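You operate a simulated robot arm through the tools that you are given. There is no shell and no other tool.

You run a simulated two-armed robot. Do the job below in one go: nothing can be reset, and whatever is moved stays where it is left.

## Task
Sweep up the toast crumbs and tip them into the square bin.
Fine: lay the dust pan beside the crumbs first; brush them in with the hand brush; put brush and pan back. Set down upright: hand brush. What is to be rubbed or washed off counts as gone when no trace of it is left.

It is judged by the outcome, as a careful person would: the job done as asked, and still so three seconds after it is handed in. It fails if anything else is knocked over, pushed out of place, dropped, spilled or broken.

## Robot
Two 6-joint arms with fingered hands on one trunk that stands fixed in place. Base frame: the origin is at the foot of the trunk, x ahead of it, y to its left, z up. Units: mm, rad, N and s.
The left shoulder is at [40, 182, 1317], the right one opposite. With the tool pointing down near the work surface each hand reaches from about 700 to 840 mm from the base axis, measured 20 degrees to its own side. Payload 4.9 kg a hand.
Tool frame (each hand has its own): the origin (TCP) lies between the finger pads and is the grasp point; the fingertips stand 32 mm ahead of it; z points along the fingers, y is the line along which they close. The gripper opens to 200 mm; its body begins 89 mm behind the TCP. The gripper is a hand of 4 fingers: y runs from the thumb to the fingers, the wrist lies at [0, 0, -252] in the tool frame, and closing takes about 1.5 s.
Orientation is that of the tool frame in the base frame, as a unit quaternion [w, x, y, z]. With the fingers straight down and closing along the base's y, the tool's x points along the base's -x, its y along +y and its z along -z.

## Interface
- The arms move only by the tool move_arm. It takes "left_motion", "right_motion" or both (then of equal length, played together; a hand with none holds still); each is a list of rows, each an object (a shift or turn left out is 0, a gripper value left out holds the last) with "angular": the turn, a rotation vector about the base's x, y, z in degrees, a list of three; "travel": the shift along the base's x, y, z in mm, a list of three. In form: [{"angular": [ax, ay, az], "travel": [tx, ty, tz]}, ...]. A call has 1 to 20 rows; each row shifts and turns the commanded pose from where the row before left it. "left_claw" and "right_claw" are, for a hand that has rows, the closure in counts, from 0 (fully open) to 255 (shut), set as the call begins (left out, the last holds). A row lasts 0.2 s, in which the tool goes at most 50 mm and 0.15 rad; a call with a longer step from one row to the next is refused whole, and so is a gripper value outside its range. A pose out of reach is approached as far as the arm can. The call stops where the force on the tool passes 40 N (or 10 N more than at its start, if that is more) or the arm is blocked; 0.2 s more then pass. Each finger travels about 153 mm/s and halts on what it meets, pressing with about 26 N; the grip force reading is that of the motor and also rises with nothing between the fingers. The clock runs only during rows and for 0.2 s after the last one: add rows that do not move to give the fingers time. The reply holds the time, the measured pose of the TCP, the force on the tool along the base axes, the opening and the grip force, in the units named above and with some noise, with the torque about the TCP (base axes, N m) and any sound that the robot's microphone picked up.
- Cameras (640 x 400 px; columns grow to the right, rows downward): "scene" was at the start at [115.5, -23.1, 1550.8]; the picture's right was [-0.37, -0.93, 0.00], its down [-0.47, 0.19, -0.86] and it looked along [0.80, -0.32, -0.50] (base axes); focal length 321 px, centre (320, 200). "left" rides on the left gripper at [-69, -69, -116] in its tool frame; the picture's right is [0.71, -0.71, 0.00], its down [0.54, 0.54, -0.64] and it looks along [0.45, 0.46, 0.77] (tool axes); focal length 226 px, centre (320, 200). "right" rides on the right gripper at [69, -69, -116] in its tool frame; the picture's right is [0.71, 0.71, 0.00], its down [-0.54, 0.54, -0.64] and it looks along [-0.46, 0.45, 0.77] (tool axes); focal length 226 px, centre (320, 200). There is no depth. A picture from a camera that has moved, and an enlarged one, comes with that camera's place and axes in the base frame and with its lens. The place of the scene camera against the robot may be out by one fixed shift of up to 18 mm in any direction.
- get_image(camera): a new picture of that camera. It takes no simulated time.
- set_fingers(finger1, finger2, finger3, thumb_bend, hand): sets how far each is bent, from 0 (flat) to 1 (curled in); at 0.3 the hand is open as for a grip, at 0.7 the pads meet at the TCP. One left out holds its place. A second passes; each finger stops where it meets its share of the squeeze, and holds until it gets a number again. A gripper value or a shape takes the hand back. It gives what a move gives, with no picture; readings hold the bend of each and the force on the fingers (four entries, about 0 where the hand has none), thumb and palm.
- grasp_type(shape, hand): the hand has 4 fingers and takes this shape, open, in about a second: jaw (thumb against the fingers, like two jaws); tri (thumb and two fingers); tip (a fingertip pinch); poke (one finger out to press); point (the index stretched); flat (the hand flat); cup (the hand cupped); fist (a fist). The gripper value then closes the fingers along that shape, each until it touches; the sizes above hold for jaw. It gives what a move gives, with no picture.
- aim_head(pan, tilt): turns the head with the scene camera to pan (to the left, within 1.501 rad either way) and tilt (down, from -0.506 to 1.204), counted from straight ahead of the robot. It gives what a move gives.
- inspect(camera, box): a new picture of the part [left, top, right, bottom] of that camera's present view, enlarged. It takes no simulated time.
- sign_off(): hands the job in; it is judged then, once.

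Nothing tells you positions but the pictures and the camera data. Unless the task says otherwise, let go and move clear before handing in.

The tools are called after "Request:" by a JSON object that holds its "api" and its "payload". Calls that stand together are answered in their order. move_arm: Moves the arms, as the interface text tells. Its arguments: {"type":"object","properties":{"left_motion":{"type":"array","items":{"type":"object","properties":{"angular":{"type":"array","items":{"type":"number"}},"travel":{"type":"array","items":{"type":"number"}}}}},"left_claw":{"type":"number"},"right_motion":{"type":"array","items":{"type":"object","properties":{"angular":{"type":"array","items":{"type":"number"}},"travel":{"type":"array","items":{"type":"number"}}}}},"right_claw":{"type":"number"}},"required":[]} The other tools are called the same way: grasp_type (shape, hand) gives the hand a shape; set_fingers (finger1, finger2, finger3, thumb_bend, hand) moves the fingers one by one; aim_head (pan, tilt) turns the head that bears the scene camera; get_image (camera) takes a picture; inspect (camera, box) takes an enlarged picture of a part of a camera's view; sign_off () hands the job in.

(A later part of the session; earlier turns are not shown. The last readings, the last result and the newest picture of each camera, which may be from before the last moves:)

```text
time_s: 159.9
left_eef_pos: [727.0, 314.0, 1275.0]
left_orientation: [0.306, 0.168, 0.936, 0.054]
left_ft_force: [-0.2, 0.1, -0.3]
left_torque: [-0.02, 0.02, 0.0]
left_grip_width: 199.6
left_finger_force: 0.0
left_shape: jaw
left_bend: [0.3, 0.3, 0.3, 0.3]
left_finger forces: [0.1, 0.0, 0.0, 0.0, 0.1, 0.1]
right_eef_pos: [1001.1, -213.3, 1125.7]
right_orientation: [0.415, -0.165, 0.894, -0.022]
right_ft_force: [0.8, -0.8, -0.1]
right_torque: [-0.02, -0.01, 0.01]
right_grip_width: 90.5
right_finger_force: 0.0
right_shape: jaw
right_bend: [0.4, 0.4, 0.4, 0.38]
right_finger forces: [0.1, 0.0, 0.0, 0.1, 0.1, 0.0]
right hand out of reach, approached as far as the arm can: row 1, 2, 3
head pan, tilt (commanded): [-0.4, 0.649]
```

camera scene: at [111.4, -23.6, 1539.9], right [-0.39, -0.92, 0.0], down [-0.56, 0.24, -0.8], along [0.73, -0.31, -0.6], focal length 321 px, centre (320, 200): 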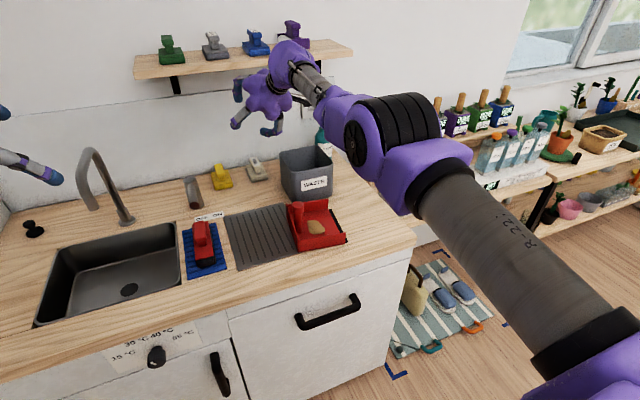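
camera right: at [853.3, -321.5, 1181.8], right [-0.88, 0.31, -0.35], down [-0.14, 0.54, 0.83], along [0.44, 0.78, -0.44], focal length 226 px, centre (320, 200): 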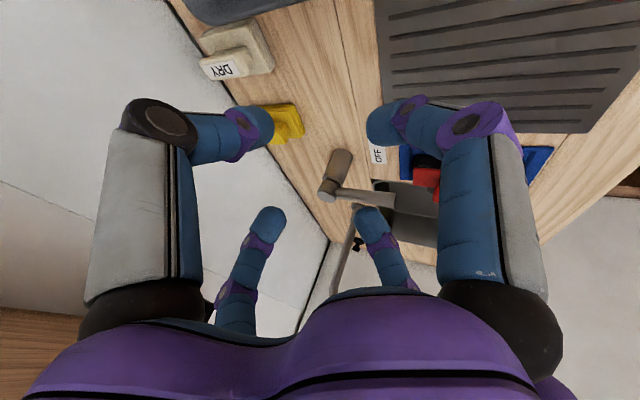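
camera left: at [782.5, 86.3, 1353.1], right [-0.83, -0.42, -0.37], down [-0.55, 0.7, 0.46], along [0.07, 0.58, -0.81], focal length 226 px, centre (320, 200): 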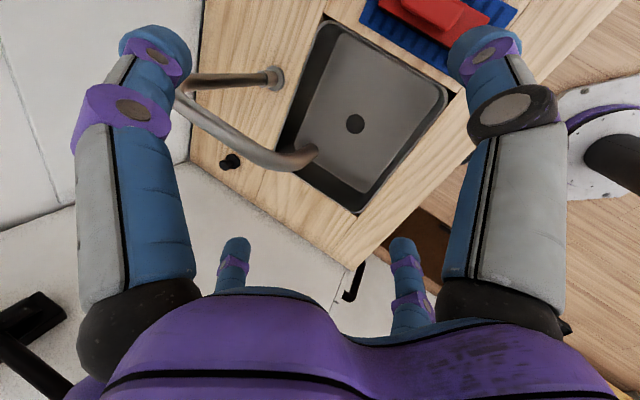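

Tangential moves are fine, so I'll test whether the hand's twist is the actual limit.

Request:
{"api": "move_arm", "payload": {"right_motion": [{"angular": [5.2, 0.7, -4.6]}, {"angular": [5.2, 0.7, -4.6]}, {"angular": [5.2, 0.7, -4.6]}]}}

Request:
{"api": "move_arm", "payload": {"right_motion": [{"travel": [-10, 0, 0]}]}}

Request:
{"api": "move_arm", "payload": {"right_motion": [{"angular": [-5.2, -0.7, 4.6]}, {"angular": [-5.2, -0.7, 4.6]}, {"angular": [-5.2, -0.7, 4.6]}, {"angular": [-5.2, -0.7, 4.6]}, {"angular": [-5.2, -0.7, 4.6]}, {"angular": [-5.2, -0.7, 4.6]}]}}

Request:
{"api": "move_arm", "payload": {"right_motion": [{"travel": [-10, 0, 0]}]}}

```text
time_s: 160.7
left_eef_pos: [726.8, 313.9, 1276.3]
left_orientation: [0.305, 0.167, 0.936, 0.055]
left_ft_force: [0.4, 0.1, 0.4]
left_torque: [-0.02, -0.01, -0.01]
left_grip_width: 199.9
left_finger_force: 0.1
left_shape: jaw
left_bend: [0.3, 0.3, 0.3, 0.3]
left_finger forces: [0.0, 0.0, 0.1, 0.0, 0.0, 0.0]
right_eef_pos: [1001.0, -213.3, 1125.4]
right_orientation: [0.413, 0.002, 0.909, 0.052]
right_ft_force: [0.1, -0.3, 1.2]
right_torque: [-0.03, -0.02, -0.01]
right_grip_width: 90.2
right_finger_force: 0.1
right_shape: jaw
right_bend: [0.4, 0.4, 0.4, 0.38]
right_finger forces: [0.0, 0.0, 0.1, 0.0, 0.0, 0.1]
head pan, tilt (commanded): [-0.4, 0.649]
```

```text
time_s: 161.1
left_eef_pos: [726.9, 313.6, 1275.2]
left_orientation: [0.306, 0.167, 0.936, 0.055]
left_ft_force: [-0.3, 0.3, -0.9]
left_torque: [0.02, 0.0, 0.02]
left_grip_width: 199.8
left_finger_force: 0.0
left_shape: jaw
left_bend: [0.3, 0.3, 0.3, 0.3]
left_finger forces: [0.0, 0.1, 0.0, 0.0, 0.1, 0.1]
right_eef_pos: [1000.0, -213.2, 1124.7]
right_orientation: [0.412, 0.002, 0.91, 0.052]
right_ft_force: [0.0, -0.9, -0.4]
right_torque: [-0.02, -0.04, -0.01]
right_grip_width: 90.6
right_finger_force: 0.0
right_shape: jaw
right_bend: [0.4, 0.4, 0.4, 0.38]
right_finger forces: [0.0, 0.0, 0.0, 0.0, 0.1, 0.1]
right hand out of reach, approached as far as the arm can: row 1
head pan, tilt (commanded): [-0.4, 0.649]
```

```text
time_s: 162.5
left_eef_pos: [727.1, 314.8, 1275.5]
left_orientation: [0.306, 0.168, 0.936, 0.054]
left_ft_force: [0.5, -0.3, 0.0]
left_torque: [0.0, 0.02, -0.03]
left_grip_width: 199.8
left_finger_force: 0.1
left_shape: jaw
left_bend: [0.3, 0.3, 0.3, 0.3]
left_finger forces: [0.1, 0.0, 0.0, 0.1, 0.0, 0.0]
right_eef_pos: [1000.8, -214.5, 1125.8]
right_orientation: [0.406, -0.326, 0.848, -0.097]
right_ft_force: [0.1, -0.4, 0.2]
right_torque: [0.02, 0.04, -0.01]
right_grip_width: 90.5
right_finger_force: 0.0
right_shape: jaw
right_bend: [0.4, 0.4, 0.4, 0.38]
right_finger forces: [0.1, 0.1, 0.0, 0.0, 0.0, 0.0]
head pan, tilt (commanded): [-0.4, 0.649]
```

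```text
time_s: 162.9
left_eef_pos: [726.4, 314.5, 1275.7]
left_orientation: [0.306, 0.166, 0.936, 0.055]
left_ft_force: [-0.3, 0.1, -0.7]
left_torque: [0.01, 0.03, 0.01]
left_grip_width: 199.9
left_finger_force: 0.0
left_shape: jaw
left_bend: [0.3, 0.3, 0.3, 0.3]
left_finger forces: [0.0, 0.0, 0.1, 0.0, 0.1, 0.0]
right_eef_pos: [1001.9, -213.7, 1125.5]
right_orientation: [0.405, -0.325, 0.849, -0.097]
right_ft_force: [-0.6, 0.3, 0.2]
right_torque: [-0.01, 0.01, 0.0]
right_grip_width: 90.2
right_finger_force: 0.0
right_shape: jaw
right_bend: [0.4, 0.4, 0.4, 0.38]
right_finger forces: [0.1, 0.0, 0.0, 0.0, 0.0, 0.0]
right hand out of reach, approached as far as the arm can: row 1
head pan, tilt (commanded): [-0.4, 0.649]
```

Twist isn't the limit; it is the straight-elbow lock. The left arm earlier came free after a sideways-and-up move slightly beyond reach followed by a tilt, so I'll do the same here.

Request:
{"api": "move_arm", "payload": {"right_motion": [{"travel": [0, -25, 20]}, {"travel": [0, -25, 30]}, {"travel": [0, -20, 30]}]}}

Request:
{"api": "move_arm", "payload": {"right_motion": [{"angular": [0, -8, 0]}, {"angular": [0, -8, 0]}]}}

Request:
{"api": "move_arm", "payload": {"right_motion": [{"travel": [-15, 0, 0]}, {"travel": [-15, 0, 0]}]}}

```text
time_s: 163.7
left_eef_pos: [726.9, 314.5, 1275.3]
left_orientation: [0.305, 0.167, 0.936, 0.054]
left_ft_force: [0.7, -0.5, -0.8]
left_torque: [0.0, 0.01, -0.02]
left_grip_width: 200.0
left_finger_force: 0.1
left_shape: jaw
left_bend: [0.3, 0.3, 0.3, 0.3]
left_finger forces: [0.1, 0.1, 0.0, 0.0, 0.0, 0.0]
right_eef_pos: [999.2, -284.3, 1204.3]
right_orientation: [0.405, -0.325, 0.849, -0.096]
right_ft_force: [0.1, -0.1, 0.2]
right_torque: [-0.03, 0.0, 0.04]
right_grip_width: 90.3
right_finger_force: 0.1
right_shape: jaw
right_bend: [0.4, 0.4, 0.4, 0.38]
right_finger forces: [0.0, 0.1, 0.0, 0.1, 0.0, 0.0]
head pan, tilt (commanded): [-0.4, 0.649]
```

```text
time_s: 164.3
left_eef_pos: [727.4, 314.5, 1276.2]
left_orientation: [0.306, 0.167, 0.936, 0.054]
left_ft_force: [-0.4, 0.1, -0.2]
left_torque: [0.02, 0.04, 0.01]
left_grip_width: 199.9
left_finger_force: 0.1
left_shape: jaw
left_bend: [0.3, 0.3, 0.3, 0.3]
left_finger forces: [0.0, 0.0, 0.0, 0.0, 0.0, 0.1]
right_eef_pos: [1037.7, -286.4, 1206.5]
right_orientation: [0.521, -0.309, 0.783, -0.141]
right_ft_force: [-0.9, -0.2, 0.1]
right_torque: [0.02, 0.0, -0.02]
right_grip_width: 90.4
right_finger_force: 0.1
right_shape: jaw
right_bend: [0.4, 0.4, 0.4, 0.38]
right_finger forces: [0.1, 0.1, 0.0, 0.0, 0.0, 0.1]
right hand out of reach, approached as far as the arm can: row 1, 2
head pan, tilt (commanded): [-0.4, 0.649]
```

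```text
time_s: 164.9
left_eef_pos: [726.5, 313.6, 1275.5]
left_orientation: [0.305, 0.168, 0.936, 0.054]
left_ft_force: [0.6, 0.8, 0.4]
left_torque: [0.01, 0.0, 0.0]
left_grip_width: 199.9
left_finger_force: 0.1
left_shape: jaw
left_bend: [0.3, 0.3, 0.3, 0.3]
left_finger forces: [0.0, 0.1, 0.1, 0.0, 0.0, 0.0]
right_eef_pos: [1038.9, -286.0, 1204.9]
right_orientation: [0.519, -0.308, 0.784, -0.142]
right_ft_force: [0.2, 0.5, 0.0]
right_torque: [0.0, 0.0, -0.02]
right_grip_width: 90.2
right_finger_force: 0.0
right_shape: jaw
right_bend: [0.4, 0.4, 0.4, 0.38]
right_finger forces: [0.0, 0.0, 0.0, 0.0, 0.0, 0.0]
right hand out of reach, approached as far as the arm can: row 1, 2
head pan, tilt (commanded): [-0.4, 0.649]
```

Sideways motion was in reach even at a larger radius, so it may be an inner limit. I'll test a small outward move.

Request:
{"api": "move_arm", "payload": {"right_motion": [{"travel": [8, 0, 0]}]}}

Request:
{"api": "move_arm", "payload": {"right_motion": [{"travel": [8, 0, 0]}]}}

Request:
{"api": "get_image", "payload": {"camera": "scene"}}

```text
time_s: 165.3
left_eef_pos: [727.0, 313.8, 1274.9]
left_orientation: [0.306, 0.168, 0.936, 0.054]
left_ft_force: [-0.3, 0.0, 0.6]
left_torque: [-0.01, 0.01, 0.04]
left_grip_width: 200.1
left_finger_force: 0.0
left_shape: jaw
left_bend: [0.3, 0.3, 0.3, 0.3]
left_finger forces: [0.0, 0.1, 0.1, 0.1, 0.1, 0.1]
right_eef_pos: [1037.9, -285.6, 1205.1]
right_orientation: [0.519, -0.309, 0.784, -0.141]
right_ft_force: [-0.1, 0.4, 0.1]
right_torque: [-0.01, 0.03, 0.03]
right_grip_width: 90.4
right_finger_force: 0.0
right_shape: jaw
right_bend: [0.4, 0.4, 0.4, 0.38]
right_finger forces: [0.0, 0.0, 0.0, 0.0, 0.1, 0.0]
right hand out of reach, approached as far as the arm can: row 1
head pan, tilt (commanded): [-0.4, 0.649]
```

```text
time_s: 165.7
left_eef_pos: [726.8, 313.7, 1275.5]
left_orientation: [0.306, 0.167, 0.936, 0.055]
left_ft_force: [-0.5, 0.2, -0.3]
left_torque: [-0.01, -0.01, -0.02]
left_grip_width: 200.1
left_finger_force: 0.1
left_shape: jaw
left_bend: [0.3, 0.3, 0.3, 0.3]
left_finger forces: [0.1, 0.0, 0.0, 0.1, 0.1, 0.1]
right_eef_pos: [1037.6, -285.7, 1205.8]
right_orientation: [0.52, -0.308, 0.784, -0.141]
right_ft_force: [0.2, 0.8, 0.2]
right_torque: [0.01, 0.0, -0.03]
right_grip_width: 90.5
right_finger_force: 0.0
right_shape: jaw
right_bend: [0.4, 0.4, 0.4, 0.38]
right_finger forces: [0.0, 0.1, 0.0, 0.1, 0.0, 0.0]
right hand out of reach, approached as far as the arm can: row 1
head pan, tilt (commanded): [-0.4, 0.649]
```

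```text
taken
camera scene: at [111.4, -23.6, 1539.9], right [-0.39, -0.92, 0.0], down [-0.56, 0.24, -0.8], along [0.73, -0.31, -0.6], focal length 321 px, centre (320, 200)
```

scene: 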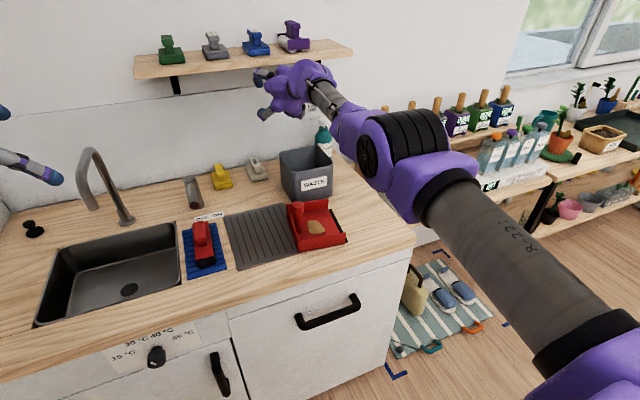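

Request:
{"api": "move_arm", "payload": {"right_motion": [{"travel": [20, -30, 25]}, {"travel": [20, -30, 25]}, {"travel": [0, -10, 20]}]}}

Request:
{"api": "move_arm", "payload": {"right_motion": [{"travel": [-10, 0, 0], "angular": [0, -4, 0]}, {"travel": [-10, 0, 0], "angular": [0, -4, 0]}]}}

Request:
{"api": "move_arm", "payload": {"right_motion": [{"travel": [-20, 20, -20]}, {"travel": [-20, 20, -20]}, {"travel": [-20, 20, -20]}]}}

```text
time_s: 166.5
left_eef_pos: [727.0, 312.3, 1275.4]
left_orientation: [0.305, 0.167, 0.936, 0.055]
left_ft_force: [0.2, -0.2, -0.2]
left_torque: [0.0, 0.0, -0.01]
left_grip_width: 200.4
left_finger_force: 0.1
left_shape: jaw
left_bend: [0.3, 0.3, 0.3, 0.3]
left_finger forces: [0.1, 0.1, 0.0, 0.1, 0.1, 0.0]
right_eef_pos: [1029.4, -348.4, 1257.0]
right_orientation: [0.515, -0.31, 0.787, -0.139]
right_ft_force: [-17.4, 4.8, -22.2]
right_torque: [0.19, 0.14, 0.31]
right_grip_width: 83.6
right_finger_force: 0.0
right_shape: jaw
right_bend: [0.4, 0.4, 0.43, 0.42]
right_finger forces: [0.0, 0.0, 12.3, 0.0, 16.5, 0.0]
right hand out of reach, approached as far as the arm can: row 1, 2, 3
head pan, tilt (commanded): [-0.4, 0.649]
```

```text
time_s: 167.1
left_eef_pos: [726.7, 314.5, 1275.4]
left_orientation: [0.306, 0.167, 0.936, 0.055]
left_ft_force: [0.5, -0.7, 0.6]
left_torque: [0.03, 0.05, -0.02]
left_grip_width: 199.9
left_finger_force: 0.1
left_shape: jaw
left_bend: [0.3, 0.3, 0.3, 0.3]
left_finger forces: [0.0, 0.0, 0.0, 0.0, 0.1, 0.0]
right_eef_pos: [1009.2, -344.8, 1270.2]
right_orientation: [0.575, -0.298, 0.744, -0.162]
right_ft_force: [0.4, 0.0, -0.5]
right_torque: [0.0, 0.01, 0.0]
right_grip_width: 90.2
right_finger_force: 0.0
right_shape: jaw
right_bend: [0.4, 0.4, 0.4, 0.38]
right_finger forces: [0.0, 0.0, 0.0, 0.0, 0.1, 0.1]
head pan, tilt (commanded): [-0.4, 0.649]
```

```text
time_s: 167.9
left_eef_pos: [727.4, 314.3, 1275.0]
left_orientation: [0.305, 0.167, 0.936, 0.055]
left_ft_force: [-0.3, -1.0, -0.4]
left_torque: [-0.03, -0.02, -0.02]
left_grip_width: 199.8
left_finger_force: 0.0
left_shape: jaw
left_bend: [0.3, 0.3, 0.3, 0.3]
left_finger forces: [0.0, 0.0, 0.1, 0.1, 0.0, 0.0]
right_eef_pos: [950.3, -286.0, 1206.7]
right_orientation: [0.574, -0.298, 0.745, -0.161]
right_ft_force: [-0.2, 0.3, -0.2]
right_torque: [0.0, 0.02, 0.01]
right_grip_width: 90.0
right_finger_force: 0.1
right_shape: jaw
right_bend: [0.4, 0.4, 0.4, 0.38]
right_finger forces: [0.1, 0.0, 0.1, 0.1, 0.1, 0.0]
head pan, tilt (commanded): [-0.4, 0.649]
```

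The arm is free again, but the fingers briefly touched something up near the shelf. I'll check the shelf and its items are unchanged.

Request:
{"api": "get_image", "payload": {"camera": "scene"}}

Request:
{"api": "inspect", "payload": {"camera": "scene", "box": [120, 10, 370, 200]}}

```text
taken
camera scene: at [111.5, -23.7, 1539.9], right [-0.39, -0.92, 0.0], down [-0.56, 0.24, -0.8], along [0.73, -0.31, -0.6], focal length 321 px, centre (320, 200)
```

scene: 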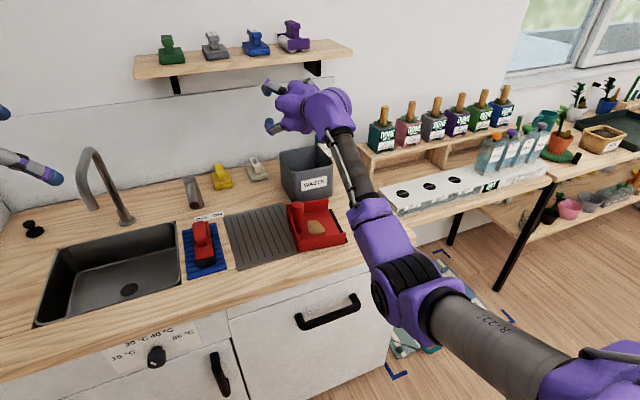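

```text
2.11 times, centred on (245, 105) of scene
camera zoom: at [111.5, -23.7, 1539.9], right [-0.39, -0.92, 0.0], down [-0.56, 0.24, -0.8], along [0.73, -0.31, -0.6], focal length 676 px, centre (478, 400)
```

zoom: 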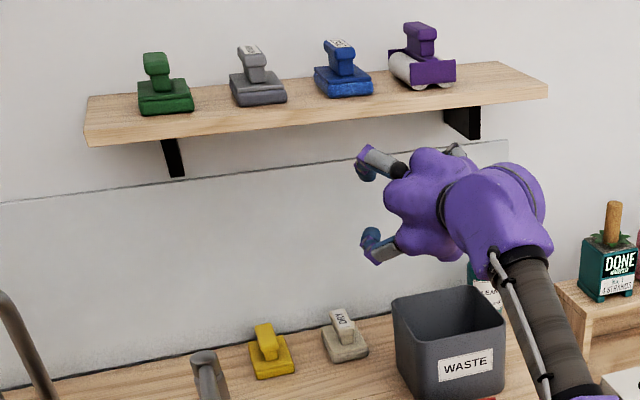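

Shelf and items are unchanged. Now I'll bring the hand back over the pan in the earlier grasp orientation.

Request:
{"api": "move_arm", "payload": {"right_motion": [{"travel": [-24.3, 1.6, -10], "angular": [2.22, 6.94, -0.22]}, {"travel": [-24.3, 1.6, -14], "angular": [2.22, 6.94, -0.22]}, {"travel": [-24.3, 1.6, -16], "angular": [2.22, 6.94, -0.22]}, {"travel": [-24.3, 1.6, -18], "angular": [2.22, 6.94, -0.22]}, {"travel": [-24.3, 1.6, -18], "angular": [2.22, 6.94, -0.22]}, {"travel": [-24.3, 1.6, -18], "angular": [2.22, 6.94, -0.22]}, {"travel": [-24.3, 1.6, -18], "angular": [2.22, 6.94, -0.22]}]}}

Request:
{"api": "get_image", "payload": {"camera": "right"}}

Request:
{"api": "get_image", "payload": {"camera": "scene"}}

```text
time_s: 169.5
left_eef_pos: [727.1, 313.4, 1275.1]
left_orientation: [0.305, 0.167, 0.936, 0.055]
left_ft_force: [0.3, 0.3, -0.8]
left_torque: [-0.01, -0.01, -0.04]
left_grip_width: 199.9
left_finger_force: 0.1
left_shape: jaw
left_bend: [0.3, 0.3, 0.3, 0.3]
left_finger forces: [0.0, 0.0, 0.0, 0.0, 0.1, 0.0]
right_eef_pos: [777.5, -273.5, 1092.9]
right_orientation: [0.247, -0.251, 0.934, 0.067]
right_ft_force: [-0.4, -0.7, 0.1]
right_torque: [0.01, -0.01, 0.0]
right_grip_width: 90.2
right_finger_force: 0.0
right_shape: jaw
right_bend: [0.4, 0.4, 0.4, 0.38]
right_finger forces: [0.0, 0.1, 0.0, 0.0, 0.0, 0.0]
head pan, tilt (commanded): [-0.4, 0.649]
```

```text
taken
camera right: at [710.3, -392.8, 1160.5], right [-0.89, 0.31, -0.35], down [-0.14, 0.54, 0.83], along [0.44, 0.78, -0.44], focal length 226 px, centre (320, 200)
```

right: 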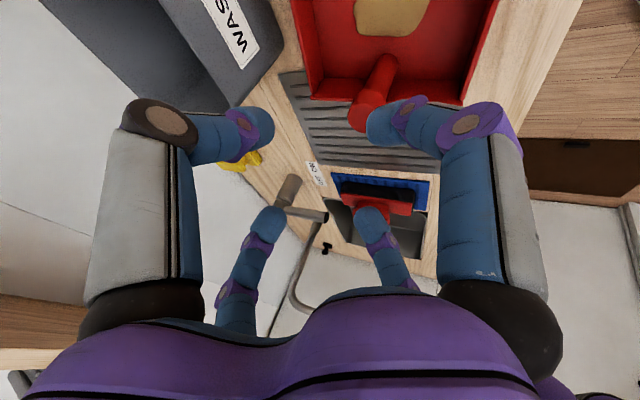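

```text
taken
camera scene: at [111.5, -23.6, 1539.9], right [-0.39, -0.92, 0.0], down [-0.56, 0.24, -0.8], along [0.73, -0.31, -0.6], focal length 321 px, centre (320, 200)
```

scene: 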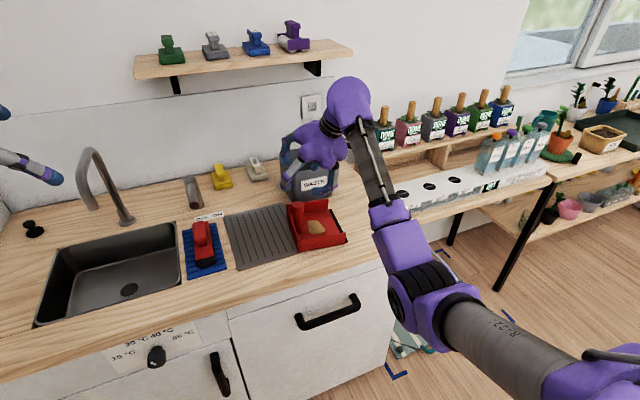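

Back in a good posture above the pan. I'll measure the knob position again from here.

Request:
{"api": "inspect", "payload": {"camera": "right", "box": [290, 0, 500, 131]}}

Request:
{"api": "inspect", "payload": {"camera": "scene", "box": [260, 160, 380, 270]}}

```text
3.05 times, centred on (395, 66) of right
camera zoom: at [710.3, -392.8, 1160.5], right [-0.89, 0.31, -0.35], down [-0.14, 0.54, 0.83], along [0.44, 0.78, -0.44], focal length 689 px, centre (91, 610)
```

zoom: 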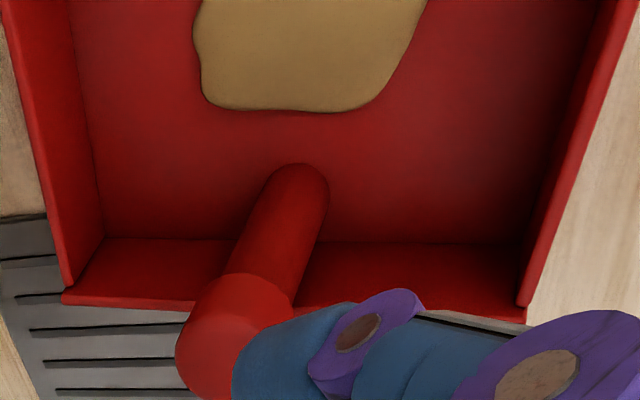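

```text
3.64 times, centred on (320, 215) of scene
camera zoom: at [111.5, -23.6, 1539.9], right [-0.39, -0.92, 0.0], down [-0.56, 0.24, -0.8], along [0.73, -0.31, -0.6], focal length 1167 px, centre (320, 146)
```

zoom: 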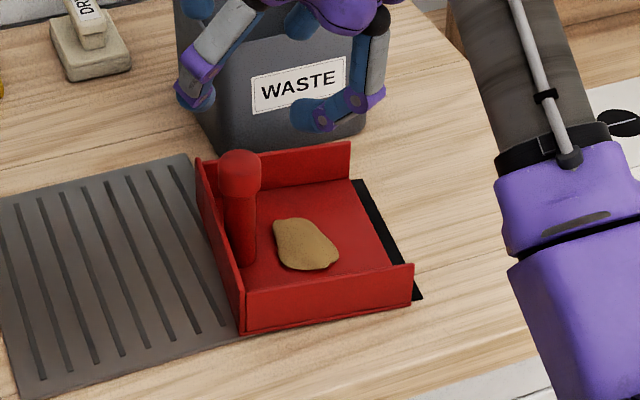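

Knob at about (778.5, -261). Descending onto it as before.

Request:
{"api": "move_arm", "payload": {"right_motion": [{"travel": [0.3, 5, -28]}, {"travel": [0.3, 4, -30]}, {"travel": [0.4, 3, -30]}]}}

Request:
{"api": "get_image", "payload": {"camera": "right"}}

Request:
{"api": "inspect", "payload": {"camera": "scene", "box": [260, 160, 380, 270]}}

```text
time_s: 170.3
left_eef_pos: [727.6, 313.9, 1275.3]
left_orientation: [0.306, 0.166, 0.936, 0.054]
left_ft_force: [0.5, 0.3, -0.2]
left_torque: [-0.02, 0.02, -0.01]
left_grip_width: 199.7
left_finger_force: 0.0
left_shape: jaw
left_bend: [0.3, 0.3, 0.3, 0.3]
left_finger forces: [0.1, 0.0, 0.1, 0.0, 0.0, 0.1]
right_eef_pos: [778.9, -262.4, 1004.9]
right_orientation: [0.248, -0.251, 0.933, 0.067]
right_ft_force: [-0.5, 0.0, 0.6]
right_torque: [0.01, 0.01, 0.02]
right_grip_width: 90.0
right_finger_force: 0.0
right_shape: jaw
right_bend: [0.4, 0.4, 0.4, 0.38]
right_finger forces: [0.1, 0.1, 0.1, 0.0, 0.0, 0.1]
head pan, tilt (commanded): [-0.4, 0.649]
```

```text
taken
camera right: at [711.9, -380.9, 1071.8], right [-0.89, 0.3, -0.35], down [-0.14, 0.54, 0.83], along [0.44, 0.78, -0.44], focal length 226 px, centre (320, 200)
```

right: 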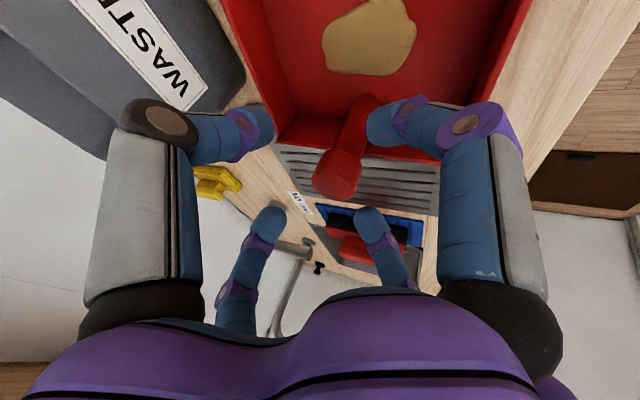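

```text
3.64 times, centred on (320, 215) of scene
camera zoom: at [111.5, -23.6, 1539.9], right [-0.39, -0.92, 0.0], down [-0.56, 0.24, -0.8], along [0.73, -0.31, -0.6], focal length 1167 px, centre (320, 146)
```

zoom: 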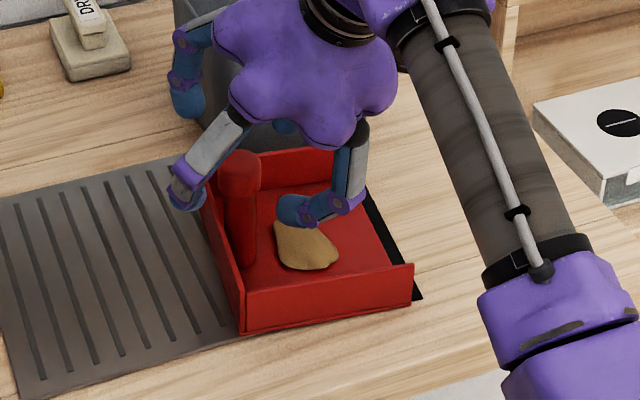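

Request:
{"api": "move_arm", "payload": {"right_motion": [{"travel": [-2, 1, -15]}, {"travel": [-1, 0.5, -14]}]}}

Request:
{"api": "get_image", "payload": {"camera": "right"}}

```text
time_s: 170.9
left_eef_pos: [726.7, 313.7, 1274.1]
left_orientation: [0.306, 0.167, 0.936, 0.055]
left_ft_force: [0.1, 0.9, 0.6]
left_torque: [-0.04, 0.02, -0.04]
left_grip_width: 200.0
left_finger_force: 0.1
left_shape: jaw
left_bend: [0.3, 0.3, 0.3, 0.3]
left_finger forces: [0.0, 0.1, 0.0, 0.0, 0.0, 0.1]
right_eef_pos: [776.6, -262.1, 975.7]
right_orientation: [0.248, -0.251, 0.933, 0.067]
right_ft_force: [0.0, 0.1, 0.0]
right_torque: [0.04, 0.03, -0.05]
right_grip_width: 90.3
right_finger_force: 0.0
right_shape: jaw
right_bend: [0.4, 0.4, 0.4, 0.38]
right_finger forces: [0.1, 0.0, 0.0, 0.1, 0.0, 0.0]
head pan, tilt (commanded): [-0.4, 0.649]
```

```text
taken
camera right: at [709.6, -379.4, 1043.3], right [-0.89, 0.3, -0.35], down [-0.14, 0.54, 0.83], along [0.44, 0.78, -0.44], focal length 226 px, centre (320, 200)
```

right: 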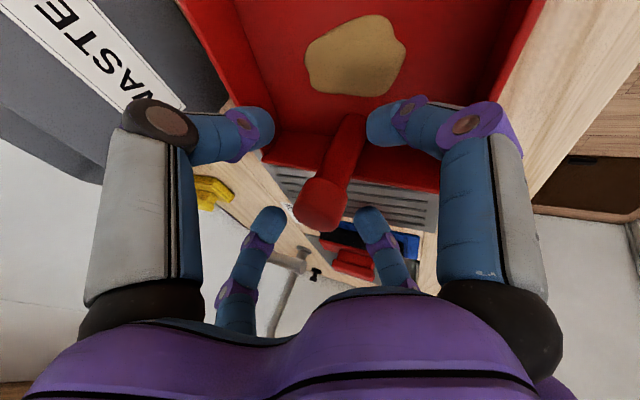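

Aligned again. Closing the fingers on the knob.

Request:
{"api": "move_arm", "payload": {"right_motion": [{}, {}, {}, {}, {}, {}, {}, {}], "right_claw": 255}}

Request:
{"api": "move_arm", "payload": {"right_motion": [{"travel": [0, 0, 5]}, {"travel": [0, 0, 8]}, {"travel": [0, 0, 12]}]}}

Request:
{"api": "inspect", "payload": {"camera": "scene", "box": [260, 150, 380, 270]}}

Request:
{"api": "get_image", "payload": {"camera": "right"}}

```text
time_s: 172.7
left_eef_pos: [727.7, 313.5, 1276.7]
left_orientation: [0.305, 0.167, 0.936, 0.055]
left_ft_force: [-0.5, -0.1, -0.2]
left_torque: [0.0, -0.04, -0.03]
left_grip_width: 200.0
left_finger_force: 0.0
left_shape: jaw
left_bend: [0.3, 0.3, 0.3, 0.3]
left_finger forces: [0.0, 0.0, 0.1, 0.0, 0.0, 0.0]
right_eef_pos: [777.2, -259.8, 976.7]
right_orientation: [0.248, -0.251, 0.933, 0.066]
right_ft_force: [-1.1, -1.6, 2.1]
right_torque: [-0.39, 0.47, 0.05]
right_grip_width: 21.1
right_finger_force: 26.3
right_shape: jaw
right_bend: [0.55, 0.56, 0.62, 0.65]
right_finger forces: [26.8, 21.8, 19.9, 0.1, 22.9, 0.0]
head pan, tilt (commanded): [-0.4, 0.649]
```

```text
time_s: 173.5
left_eef_pos: [727.5, 314.1, 1274.1]
left_orientation: [0.305, 0.168, 0.936, 0.054]
left_ft_force: [0.0, -0.1, -0.8]
left_torque: [-0.04, 0.02, 0.0]
left_grip_width: 199.9
left_finger_force: 0.0
left_shape: jaw
left_bend: [0.3, 0.3, 0.3, 0.3]
left_finger forces: [0.1, 0.1, 0.1, 0.0, 0.0, 0.0]
right_eef_pos: [775.8, -261.5, 1003.4]
right_orientation: [0.248, -0.251, 0.933, 0.067]
right_ft_force: [0.2, 0.2, -1.7]
right_torque: [0.02, 0.02, -0.01]
right_grip_width: 20.6
right_finger_force: 26.0
right_shape: jaw
right_bend: [0.56, 0.56, 0.76, 0.66]
right_finger forces: [18.5, 22.4, 19.8, 0.1, 22.1, 0.0]
head pan, tilt (commanded): [-0.4, 0.649]
```

```text
3.33 times, centred on (320, 210) of scene
camera zoom: at [111.6, -23.6, 1539.9], right [-0.39, -0.92, 0.0], down [-0.56, 0.24, -0.8], along [0.73, -0.31, -0.6], focal length 1070 px, centre (320, 167)
```

zoom: 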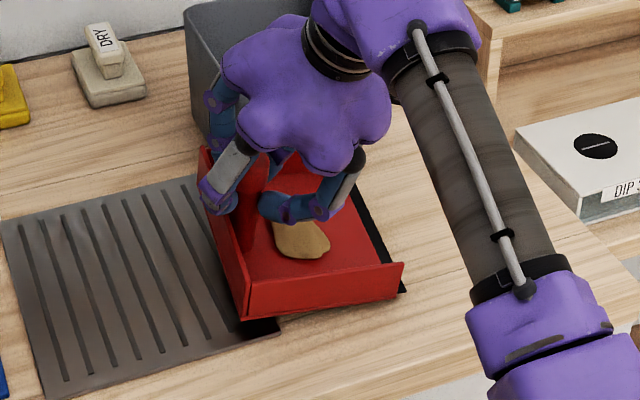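

```text
taken
camera right: at [709.0, -379.8, 1069.5], right [-0.89, 0.3, -0.35], down [-0.14, 0.54, 0.83], along [0.44, 0.78, -0.44], focal length 226 px, centre (320, 200)
```

right: 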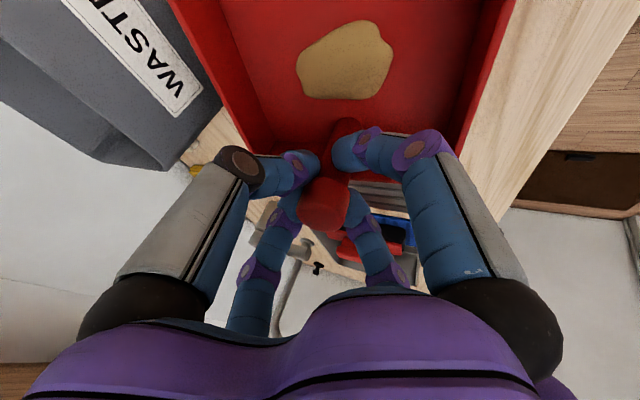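

The pan lifts well with the crumbs in it. Before tipping I want to be certain the arm can follow the tipping motion, so I'll set the pan back down and rehearse that motion empty-handed.

Request:
{"api": "move_arm", "payload": {"right_motion": [{"travel": [0, 0, -12]}, {"travel": [0, 0, -8]}, {"travel": [0, 0, -4]}, {"travel": [0, 0, -2]}, {}]}}

Request:
{"api": "move_arm", "payload": {"right_motion": [{}, {}, {}, {}, {}], "right_claw": 130}}

Request:
{"api": "inspect", "payload": {"camera": "scene", "box": [260, 150, 380, 270]}}

```text
time_s: 174.7
left_eef_pos: [726.7, 313.5, 1275.4]
left_orientation: [0.306, 0.168, 0.936, 0.054]
left_ft_force: [0.0, 0.0, -0.1]
left_torque: [-0.01, -0.01, 0.01]
left_grip_width: 199.6
left_finger_force: 0.0
left_shape: jaw
left_bend: [0.3, 0.3, 0.3, 0.3]
left_finger forces: [0.1, 0.0, 0.0, 0.0, 0.0, 0.1]
right_eef_pos: [776.5, -261.4, 977.6]
right_orientation: [0.249, -0.251, 0.933, 0.066]
right_ft_force: [3.6, -1.0, 11.2]
right_torque: [-0.51, 0.7, 0.15]
right_grip_width: 20.9
right_finger_force: 26.0
right_shape: jaw
right_bend: [0.8, 0.56, 0.62, 0.66]
right_finger forces: [38.8, 22.1, 23.8, 0.1, 24.8, 0.0]
head pan, tilt (commanded): [-0.4, 0.649]
```

```text
time_s: 175.9
left_eef_pos: [728.4, 314.7, 1274.2]
left_orientation: [0.306, 0.167, 0.936, 0.054]
left_ft_force: [-0.8, 0.5, -0.3]
left_torque: [-0.03, 0.0, 0.01]
left_grip_width: 200.1
left_finger_force: 0.0
left_shape: jaw
left_bend: [0.3, 0.3, 0.3, 0.3]
left_finger forces: [0.1, 0.0, 0.0, 0.1, 0.0, 0.1]
right_eef_pos: [776.5, -260.6, 977.7]
right_orientation: [0.249, -0.25, 0.933, 0.067]
right_ft_force: [0.6, -0.3, -0.9]
right_torque: [0.01, -0.02, 0.0]
right_grip_width: 97.6
right_finger_force: 0.0
right_shape: jaw
right_bend: [0.38, 0.38, 0.38, 0.37]
right_finger forces: [0.0, 0.0, 0.1, 0.0, 0.1, 0.0]
head pan, tilt (commanded): [-0.4, 0.649]
```

```text
3.33 times, centred on (320, 210) of scene
camera zoom: at [111.5, -23.6, 1539.9], right [-0.39, -0.92, 0.0], down [-0.56, 0.24, -0.8], along [0.73, -0.31, -0.6], focal length 1070 px, centre (320, 167)
```

zoom: 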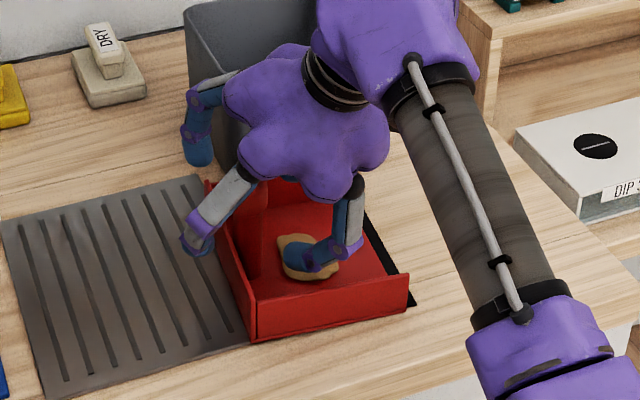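

Released. Now rehearsing: lift, switch to a 45° hand slope (better reach), then run the carry-and-tip path empty-handed.

Request:
{"api": "move_arm", "payload": {"right_motion": [{"travel": [0, 0, 10]}, {"travel": [0, 0, 25]}, {"travel": [0, 0, 30], "angular": [3.75, -6.5, 0]}, {"travel": [0, 0, 30], "angular": [3.75, -6.5, 0]}, {"travel": [0, 0, 30]}, {"travel": [0, 0, 30]}, {"travel": [0, 0, 27]}]}}

Request:
{"api": "move_arm", "payload": {"right_motion": [{"travel": [20.6, 1, -3.4], "angular": [0, 0, -5.6]}, {"travel": [20.6, 1, -3.4], "angular": [0, 0, -5.6]}, {"travel": [20.6, 1, -3.4], "angular": [0, 0, -5.6]}, {"travel": [20.6, 1, -3.4], "angular": [0, 0, -5.6]}, {"travel": [20.6, 1, -3.4], "angular": [0, 0, -5.6]}, {"travel": [20.6, 1, -3.4], "angular": [0, 0, -5.6]}, {"travel": [20.6, 1, -3.4], "angular": [0, 0, -5.6]}, {"travel": [20.6, 1, -3.2], "angular": [0, 0, -5.8]}]}}

Request:
{"api": "move_arm", "payload": {"right_motion": [{"travel": [9, -6, 10.5], "angular": [3.54, -3.54, 0]}, {"travel": [9, -6, 10.5], "angular": [3.54, -3.54, 0]}, {"travel": [14, -11, 14], "angular": [5.3, -5.3, 0]}, {"travel": [11, -12, 12], "angular": [5.3, -5.3, 0]}, {"travel": [7, -13, 6], "angular": [5.3, -5.3, 0]}, {"travel": [-2, -14, 5], "angular": [5.3, -5.3, 0]}, {"travel": [-8, -14, 0], "angular": [5.3, -5.3, 0]}, {"travel": [-12, -14, -1], "angular": [5.3, -5.3, 0]}, {"travel": [-16, -14, -1], "angular": [4.95, -4.95, 0]}]}}

Request:
{"api": "get_image", "payload": {"camera": "scene"}}

```text
time_s: 177.5
left_eef_pos: [726.7, 313.8, 1274.3]
left_orientation: [0.305, 0.168, 0.936, 0.054]
left_ft_force: [-0.8, 0.1, -0.1]
left_torque: [-0.01, -0.02, -0.01]
left_grip_width: 199.8
left_finger_force: 0.0
left_shape: jaw
left_bend: [0.3, 0.3, 0.3, 0.3]
left_finger forces: [0.1, 0.0, 0.0, 0.1, 0.1, 0.1]
right_eef_pos: [778.5, -261.7, 1159.5]
right_orientation: [0.368, -0.239, 0.893, 0.099]
right_ft_force: [0.0, 0.8, -0.1]
right_torque: [0.01, 0.02, 0.02]
right_grip_width: 97.6
right_finger_force: 0.0
right_shape: jaw
right_bend: [0.38, 0.38, 0.38, 0.36]
right_finger forces: [0.1, 0.0, 0.0, 0.0, 0.1, 0.0]
head pan, tilt (commanded): [-0.4, 0.649]
```

```text
time_s: 179.3
left_eef_pos: [726.5, 314.1, 1275.8]
left_orientation: [0.305, 0.168, 0.936, 0.054]
left_ft_force: [0.1, 0.2, -0.7]
left_torque: [0.0, 0.0, 0.03]
left_grip_width: 200.1
left_finger_force: 0.0
left_shape: jaw
left_bend: [0.3, 0.3, 0.3, 0.3]
left_finger forces: [0.1, 0.0, 0.1, 0.0, 0.0, 0.0]
right_eef_pos: [940.5, -254.3, 1132.3]
right_orientation: [0.378, 0.121, 0.916, -0.05]
right_ft_force: [-0.3, 0.4, 0.2]
right_torque: [0.01, 0.01, 0.04]
right_grip_width: 97.6
right_finger_force: 0.1
right_shape: jaw
right_bend: [0.38, 0.38, 0.38, 0.36]
right_finger forces: [0.0, 0.1, 0.1, 0.0, 0.1, 0.1]
head pan, tilt (commanded): [-0.4, 0.649]
```

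```text
time_s: 181.3
left_eef_pos: [727.0, 313.0, 1275.3]
left_orientation: [0.306, 0.167, 0.936, 0.055]
left_ft_force: [0.3, 0.0, 0.0]
left_torque: [0.01, -0.01, 0.0]
left_grip_width: 199.9
left_finger_force: 0.1
left_shape: jaw
left_bend: [0.3, 0.3, 0.3, 0.3]
left_finger forces: [0.0, 0.0, 0.0, 0.0, 0.1, 0.0]
right_eef_pos: [952.4, -357.2, 1189.8]
right_orientation: [0.615, 0.26, 0.665, 0.335]
right_ft_force: [0.2, 0.8, -0.5]
right_torque: [0.0, 0.0, -0.02]
right_grip_width: 97.6
right_finger_force: 0.1
right_shape: jaw
right_bend: [0.38, 0.38, 0.38, 0.36]
right_finger forces: [0.1, 0.0, 0.1, 0.1, 0.0, 0.0]
head pan, tilt (commanded): [-0.4, 0.649]
```

```text
taken
camera scene: at [111.6, -23.6, 1539.9], right [-0.39, -0.92, 0.0], down [-0.56, 0.24, -0.8], along [0.73, -0.31, -0.6], focal length 321 px, centre (320, 200)
```

scene: 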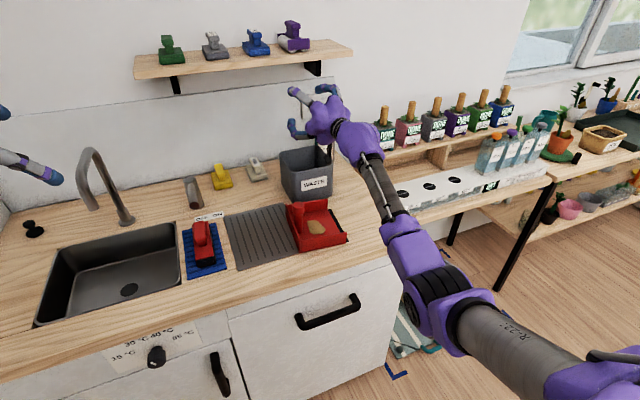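

The whole tipping path is within reach. I'll run it backwards to return above the pan and then grip with this 45° hand slope.

Request:
{"api": "move_arm", "payload": {"right_motion": [{"travel": [16, 14, 1], "angular": [-4.95, 4.95, 0]}, {"travel": [12, 14, 1], "angular": [-5.3, 5.3, 0]}, {"travel": [8, 14, 0], "angular": [-5.3, 5.3, 0]}, {"travel": [2, 14, -5], "angular": [-5.3, 5.3, 0]}, {"travel": [-7, 13, -6], "angular": [-5.3, 5.3, 0]}, {"travel": [-11, 12, -12], "angular": [-5.3, 5.3, 0]}, {"travel": [-14, 11, -14], "angular": [-5.3, 5.3, 0]}, {"travel": [-9, 6, -10.5], "angular": [-3.54, 3.54, 0]}, {"travel": [-9, 6, -10.5], "angular": [-3.54, 3.54, 0]}]}}

Request:
{"api": "move_arm", "payload": {"right_motion": [{"travel": [-20.6, -1, 3.4], "angular": [0, 0, 5.6]}, {"travel": [-20.6, -1, 3.4], "angular": [0, 0, 5.6]}, {"travel": [-20.6, -1, 3.4], "angular": [0, 0, 5.6]}, {"travel": [-20.6, -1, 3.4], "angular": [0, 0, 5.6]}, {"travel": [-20.6, -1, 3.4], "angular": [0, 0, 5.6]}, {"travel": [-20.6, -1, 3.4], "angular": [0, 0, 5.6]}, {"travel": [-20.6, -1, 3.4], "angular": [0, 0, 5.6]}, {"travel": [-20.6, -1, 3.2], "angular": [0, 0, 5.8]}]}}

Request:
{"api": "move_arm", "payload": {"right_motion": [{"travel": [0, 0, -30]}, {"travel": [0, 0, -30]}, {"travel": [0, 0, -25]}], "right_claw": 140}}

Request:
{"api": "get_image", "payload": {"camera": "right"}}

Request:
{"api": "inspect", "payload": {"camera": "right", "box": [250, 60, 450, 185]}}

```text
time_s: 183.3
left_eef_pos: [726.8, 313.9, 1275.2]
left_orientation: [0.305, 0.167, 0.936, 0.055]
left_ft_force: [-0.5, -0.2, 0.2]
left_torque: [0.04, -0.01, 0.0]
left_grip_width: 199.9
left_finger_force: 0.1
left_shape: jaw
left_bend: [0.3, 0.3, 0.3, 0.3]
left_finger forces: [0.0, 0.0, 0.0, 0.0, 0.0, 0.1]
right_eef_pos: [940.6, -253.8, 1132.1]
right_orientation: [0.377, 0.12, 0.917, -0.05]
right_ft_force: [0.8, -0.6, -0.4]
right_torque: [0.01, -0.02, 0.0]
right_grip_width: 97.8
right_finger_force: 0.0
right_shape: jaw
right_bend: [0.38, 0.38, 0.38, 0.36]
right_finger forces: [0.0, 0.0, 0.0, 0.0, 0.0, 0.1]
head pan, tilt (commanded): [-0.4, 0.649]
```

```text
time_s: 185.1
left_eef_pos: [726.7, 314.0, 1276.1]
left_orientation: [0.306, 0.167, 0.936, 0.055]
left_ft_force: [-0.5, -1.0, -0.4]
left_torque: [-0.02, 0.01, 0.01]
left_grip_width: 200.1
left_finger_force: 0.0
left_shape: jaw
left_bend: [0.3, 0.3, 0.3, 0.3]
left_finger forces: [0.0, 0.0, 0.0, 0.1, 0.1, 0.1]
right_eef_pos: [775.2, -260.7, 1158.0]
right_orientation: [0.369, -0.241, 0.892, 0.099]
right_ft_force: [-0.6, 0.5, -0.2]
right_torque: [-0.02, -0.02, -0.04]
right_grip_width: 98.0
right_finger_force: 0.0
right_shape: jaw
right_bend: [0.38, 0.38, 0.38, 0.36]
right_finger forces: [0.0, 0.0, 0.0, 0.0, 0.0, 0.0]
head pan, tilt (commanded): [-0.4, 0.649]
```

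```text
time_s: 185.9
left_eef_pos: [726.4, 313.7, 1276.1]
left_orientation: [0.305, 0.167, 0.936, 0.055]
left_ft_force: [0.8, 0.1, 0.3]
left_torque: [0.0, -0.01, -0.02]
left_grip_width: 199.9
left_finger_force: 0.0
left_shape: jaw
left_bend: [0.3, 0.3, 0.3, 0.3]
left_finger forces: [0.0, 0.0, 0.0, 0.0, 0.1, 0.0]
right_eef_pos: [776.5, -259.6, 1075.3]
right_orientation: [0.369, -0.24, 0.892, 0.098]
right_ft_force: [1.0, 0.1, 0.4]
right_torque: [-0.04, 0.02, 0.01]
right_grip_width: 90.5
right_finger_force: 0.0
right_shape: jaw
right_bend: [0.4, 0.4, 0.4, 0.38]
right_finger forces: [0.0, 0.0, 0.1, 0.0, 0.0, 0.0]
head pan, tilt (commanded): [-0.4, 0.649]
```

```text
taken
camera right: at [697.0, -385.7, 1109.0], right [-0.79, 0.36, -0.5], down [-0.33, 0.43, 0.84], along [0.52, 0.83, -0.22], focal length 226 px, centre (320, 200)
```

right: 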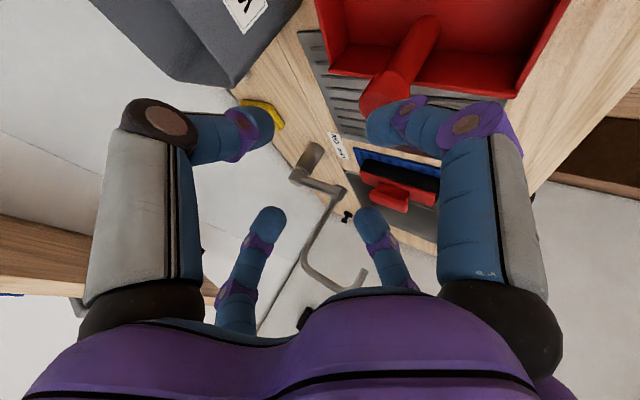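

```text
3.20 times, centred on (350, 122) of right
camera zoom: at [697.0, -385.7, 1109.0], right [-0.79, 0.36, -0.5], down [-0.33, 0.43, 0.84], along [0.52, 0.83, -0.22], focal length 723 px, centre (224, 448)
```

zoom: 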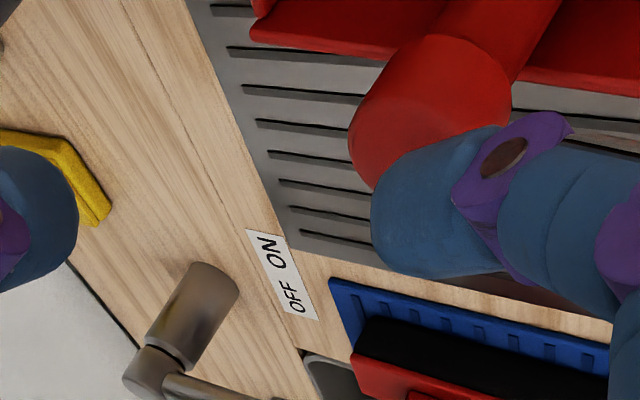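

I'll approach the knob along the fingers' own slope (about 50° down) so no finger lands on it from above. First to the stand-off point.

Request:
{"api": "move_arm", "payload": {"right_motion": [{"travel": [-27.8, -16.5, -5], "angular": [-1.25, 2.17, 0]}, {"travel": [-27.7, -16.4, -17.5], "angular": [-1.25, 2.17, 0]}, {}]}}

Request:
{"api": "move_arm", "payload": {"right_motion": [{"travel": [11.1, 6.4, -15.3]}, {"travel": [11.1, 6.4, -15.3]}, {"travel": [11.1, 6.4, -15.3]}]}}

Request:
{"api": "get_image", "payload": {"camera": "right"}}

Request:
{"api": "inspect", "payload": {"camera": "scene", "box": [260, 150, 380, 270]}}

```text
time_s: 186.7
left_eef_pos: [727.0, 312.8, 1276.4]
left_orientation: [0.306, 0.167, 0.936, 0.055]
left_ft_force: [0.1, -1.2, 0.8]
left_torque: [0.03, 0.02, 0.0]
left_grip_width: 200.1
left_finger_force: 0.1
left_shape: jaw
left_bend: [0.3, 0.3, 0.3, 0.3]
left_finger forces: [0.0, 0.1, 0.0, 0.0, 0.0, 0.1]
right_eef_pos: [720.5, -296.4, 1048.5]
right_orientation: [0.328, -0.244, 0.908, 0.088]
right_ft_force: [-0.7, -1.0, 0.5]
right_torque: [0.01, 0.02, -0.05]
right_grip_width: 90.7
right_finger_force: 0.0
right_shape: jaw
right_bend: [0.4, 0.4, 0.4, 0.38]
right_finger forces: [0.0, 0.0, 0.1, 0.1, 0.0, 0.0]
head pan, tilt (commanded): [-0.4, 0.649]
```

```text
time_s: 187.5
left_eef_pos: [726.7, 314.7, 1275.7]
left_orientation: [0.305, 0.167, 0.936, 0.055]
left_ft_force: [0.4, 0.3, -0.5]
left_torque: [0.0, 0.0, 0.02]
left_grip_width: 200.1
left_finger_force: 0.0
left_shape: jaw
left_bend: [0.3, 0.3, 0.3, 0.3]
left_finger forces: [0.0, 0.1, 0.0, 0.0, 0.0, 0.1]
right_eef_pos: [754.3, -275.9, 1005.1]
right_orientation: [0.33, -0.244, 0.908, 0.088]
right_ft_force: [0.6, -0.4, -0.2]
right_torque: [-0.03, -0.01, -0.03]
right_grip_width: 90.2
right_finger_force: 0.0
right_shape: jaw
right_bend: [0.4, 0.4, 0.4, 0.38]
right_finger forces: [0.0, 0.1, 0.0, 0.0, 0.1, 0.0]
head pan, tilt (commanded): [-0.4, 0.649]
```

```text
taken
camera right: at [679.2, -399.3, 1050.7], right [-0.82, 0.34, -0.45], down [-0.27, 0.47, 0.84], along [0.5, 0.81, -0.3], focal length 226 px, centre (320, 200)
```

right: 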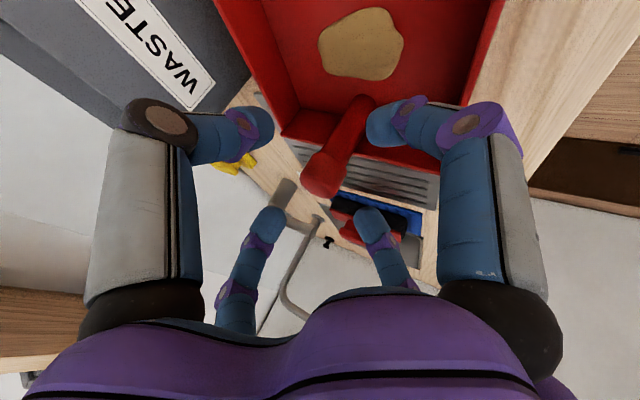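

```text
3.33 times, centred on (320, 210) of scene
camera zoom: at [111.4, -23.6, 1539.9], right [-0.39, -0.92, 0.0], down [-0.56, 0.24, -0.8], along [0.73, -0.31, -0.6], focal length 1070 px, centre (320, 167)
```

zoom: 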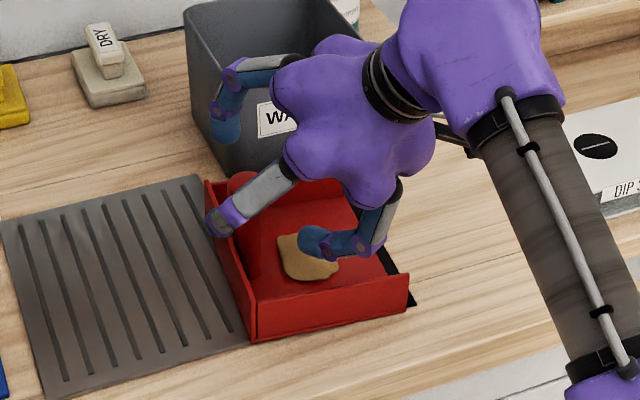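

Request:
{"api": "move_arm", "payload": {"right_motion": [{"travel": [7, 5.5, -10]}, {"travel": [7, 5.5, -10]}, {"travel": [6, 5, -9]}]}}

Request:
{"api": "get_image", "payload": {"camera": "right"}}

Request:
{"api": "inspect", "payload": {"camera": "scene", "box": [260, 150, 380, 270]}}

```text
time_s: 188.3
left_eef_pos: [726.9, 312.6, 1275.3]
left_orientation: [0.306, 0.167, 0.936, 0.055]
left_ft_force: [0.3, -0.1, 0.3]
left_torque: [0.04, 0.04, 0.03]
left_grip_width: 199.7
left_finger_force: 0.1
left_shape: jaw
left_bend: [0.3, 0.3, 0.3, 0.3]
left_finger forces: [0.0, 0.1, 0.1, 0.0, 0.1, 0.0]
right_eef_pos: [775.1, -259.8, 976.7]
right_orientation: [0.329, -0.244, 0.908, 0.088]
right_ft_force: [-0.5, -0.2, 0.1]
right_torque: [-0.03, 0.0, 0.02]
right_grip_width: 90.8
right_finger_force: 0.0
right_shape: jaw
right_bend: [0.4, 0.4, 0.4, 0.38]
right_finger forces: [0.0, 0.1, 0.0, 0.0, 0.0, 0.0]
head pan, tilt (commanded): [-0.4, 0.649]
```

```text
taken
camera right: at [699.8, -383.4, 1022.7], right [-0.82, 0.34, -0.45], down [-0.27, 0.47, 0.84], along [0.5, 0.81, -0.3], focal length 226 px, centre (320, 200)
```

right: 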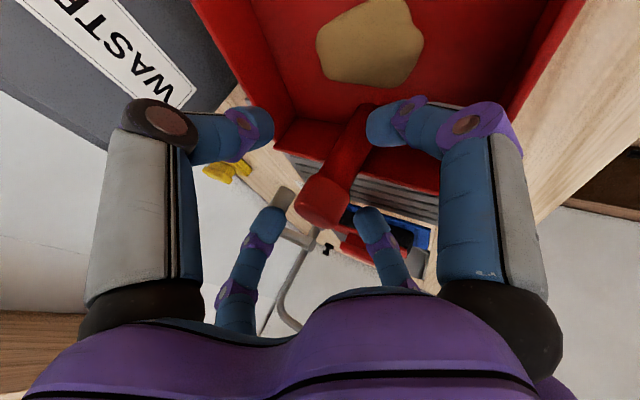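

```text
3.33 times, centred on (320, 210) of scene
camera zoom: at [111.5, -23.6, 1539.9], right [-0.39, -0.92, 0.0], down [-0.56, 0.24, -0.8], along [0.73, -0.31, -0.6], focal length 1070 px, centre (320, 167)
```

zoom: 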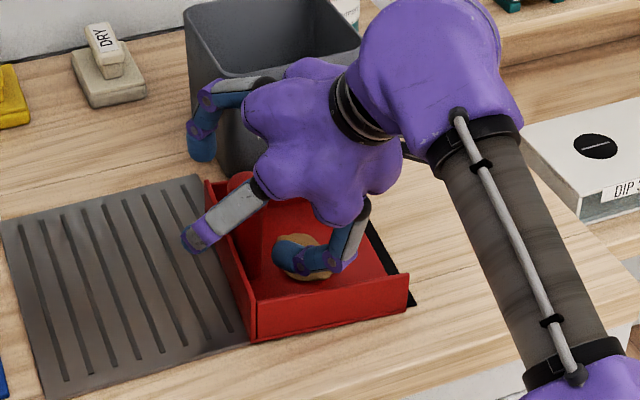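

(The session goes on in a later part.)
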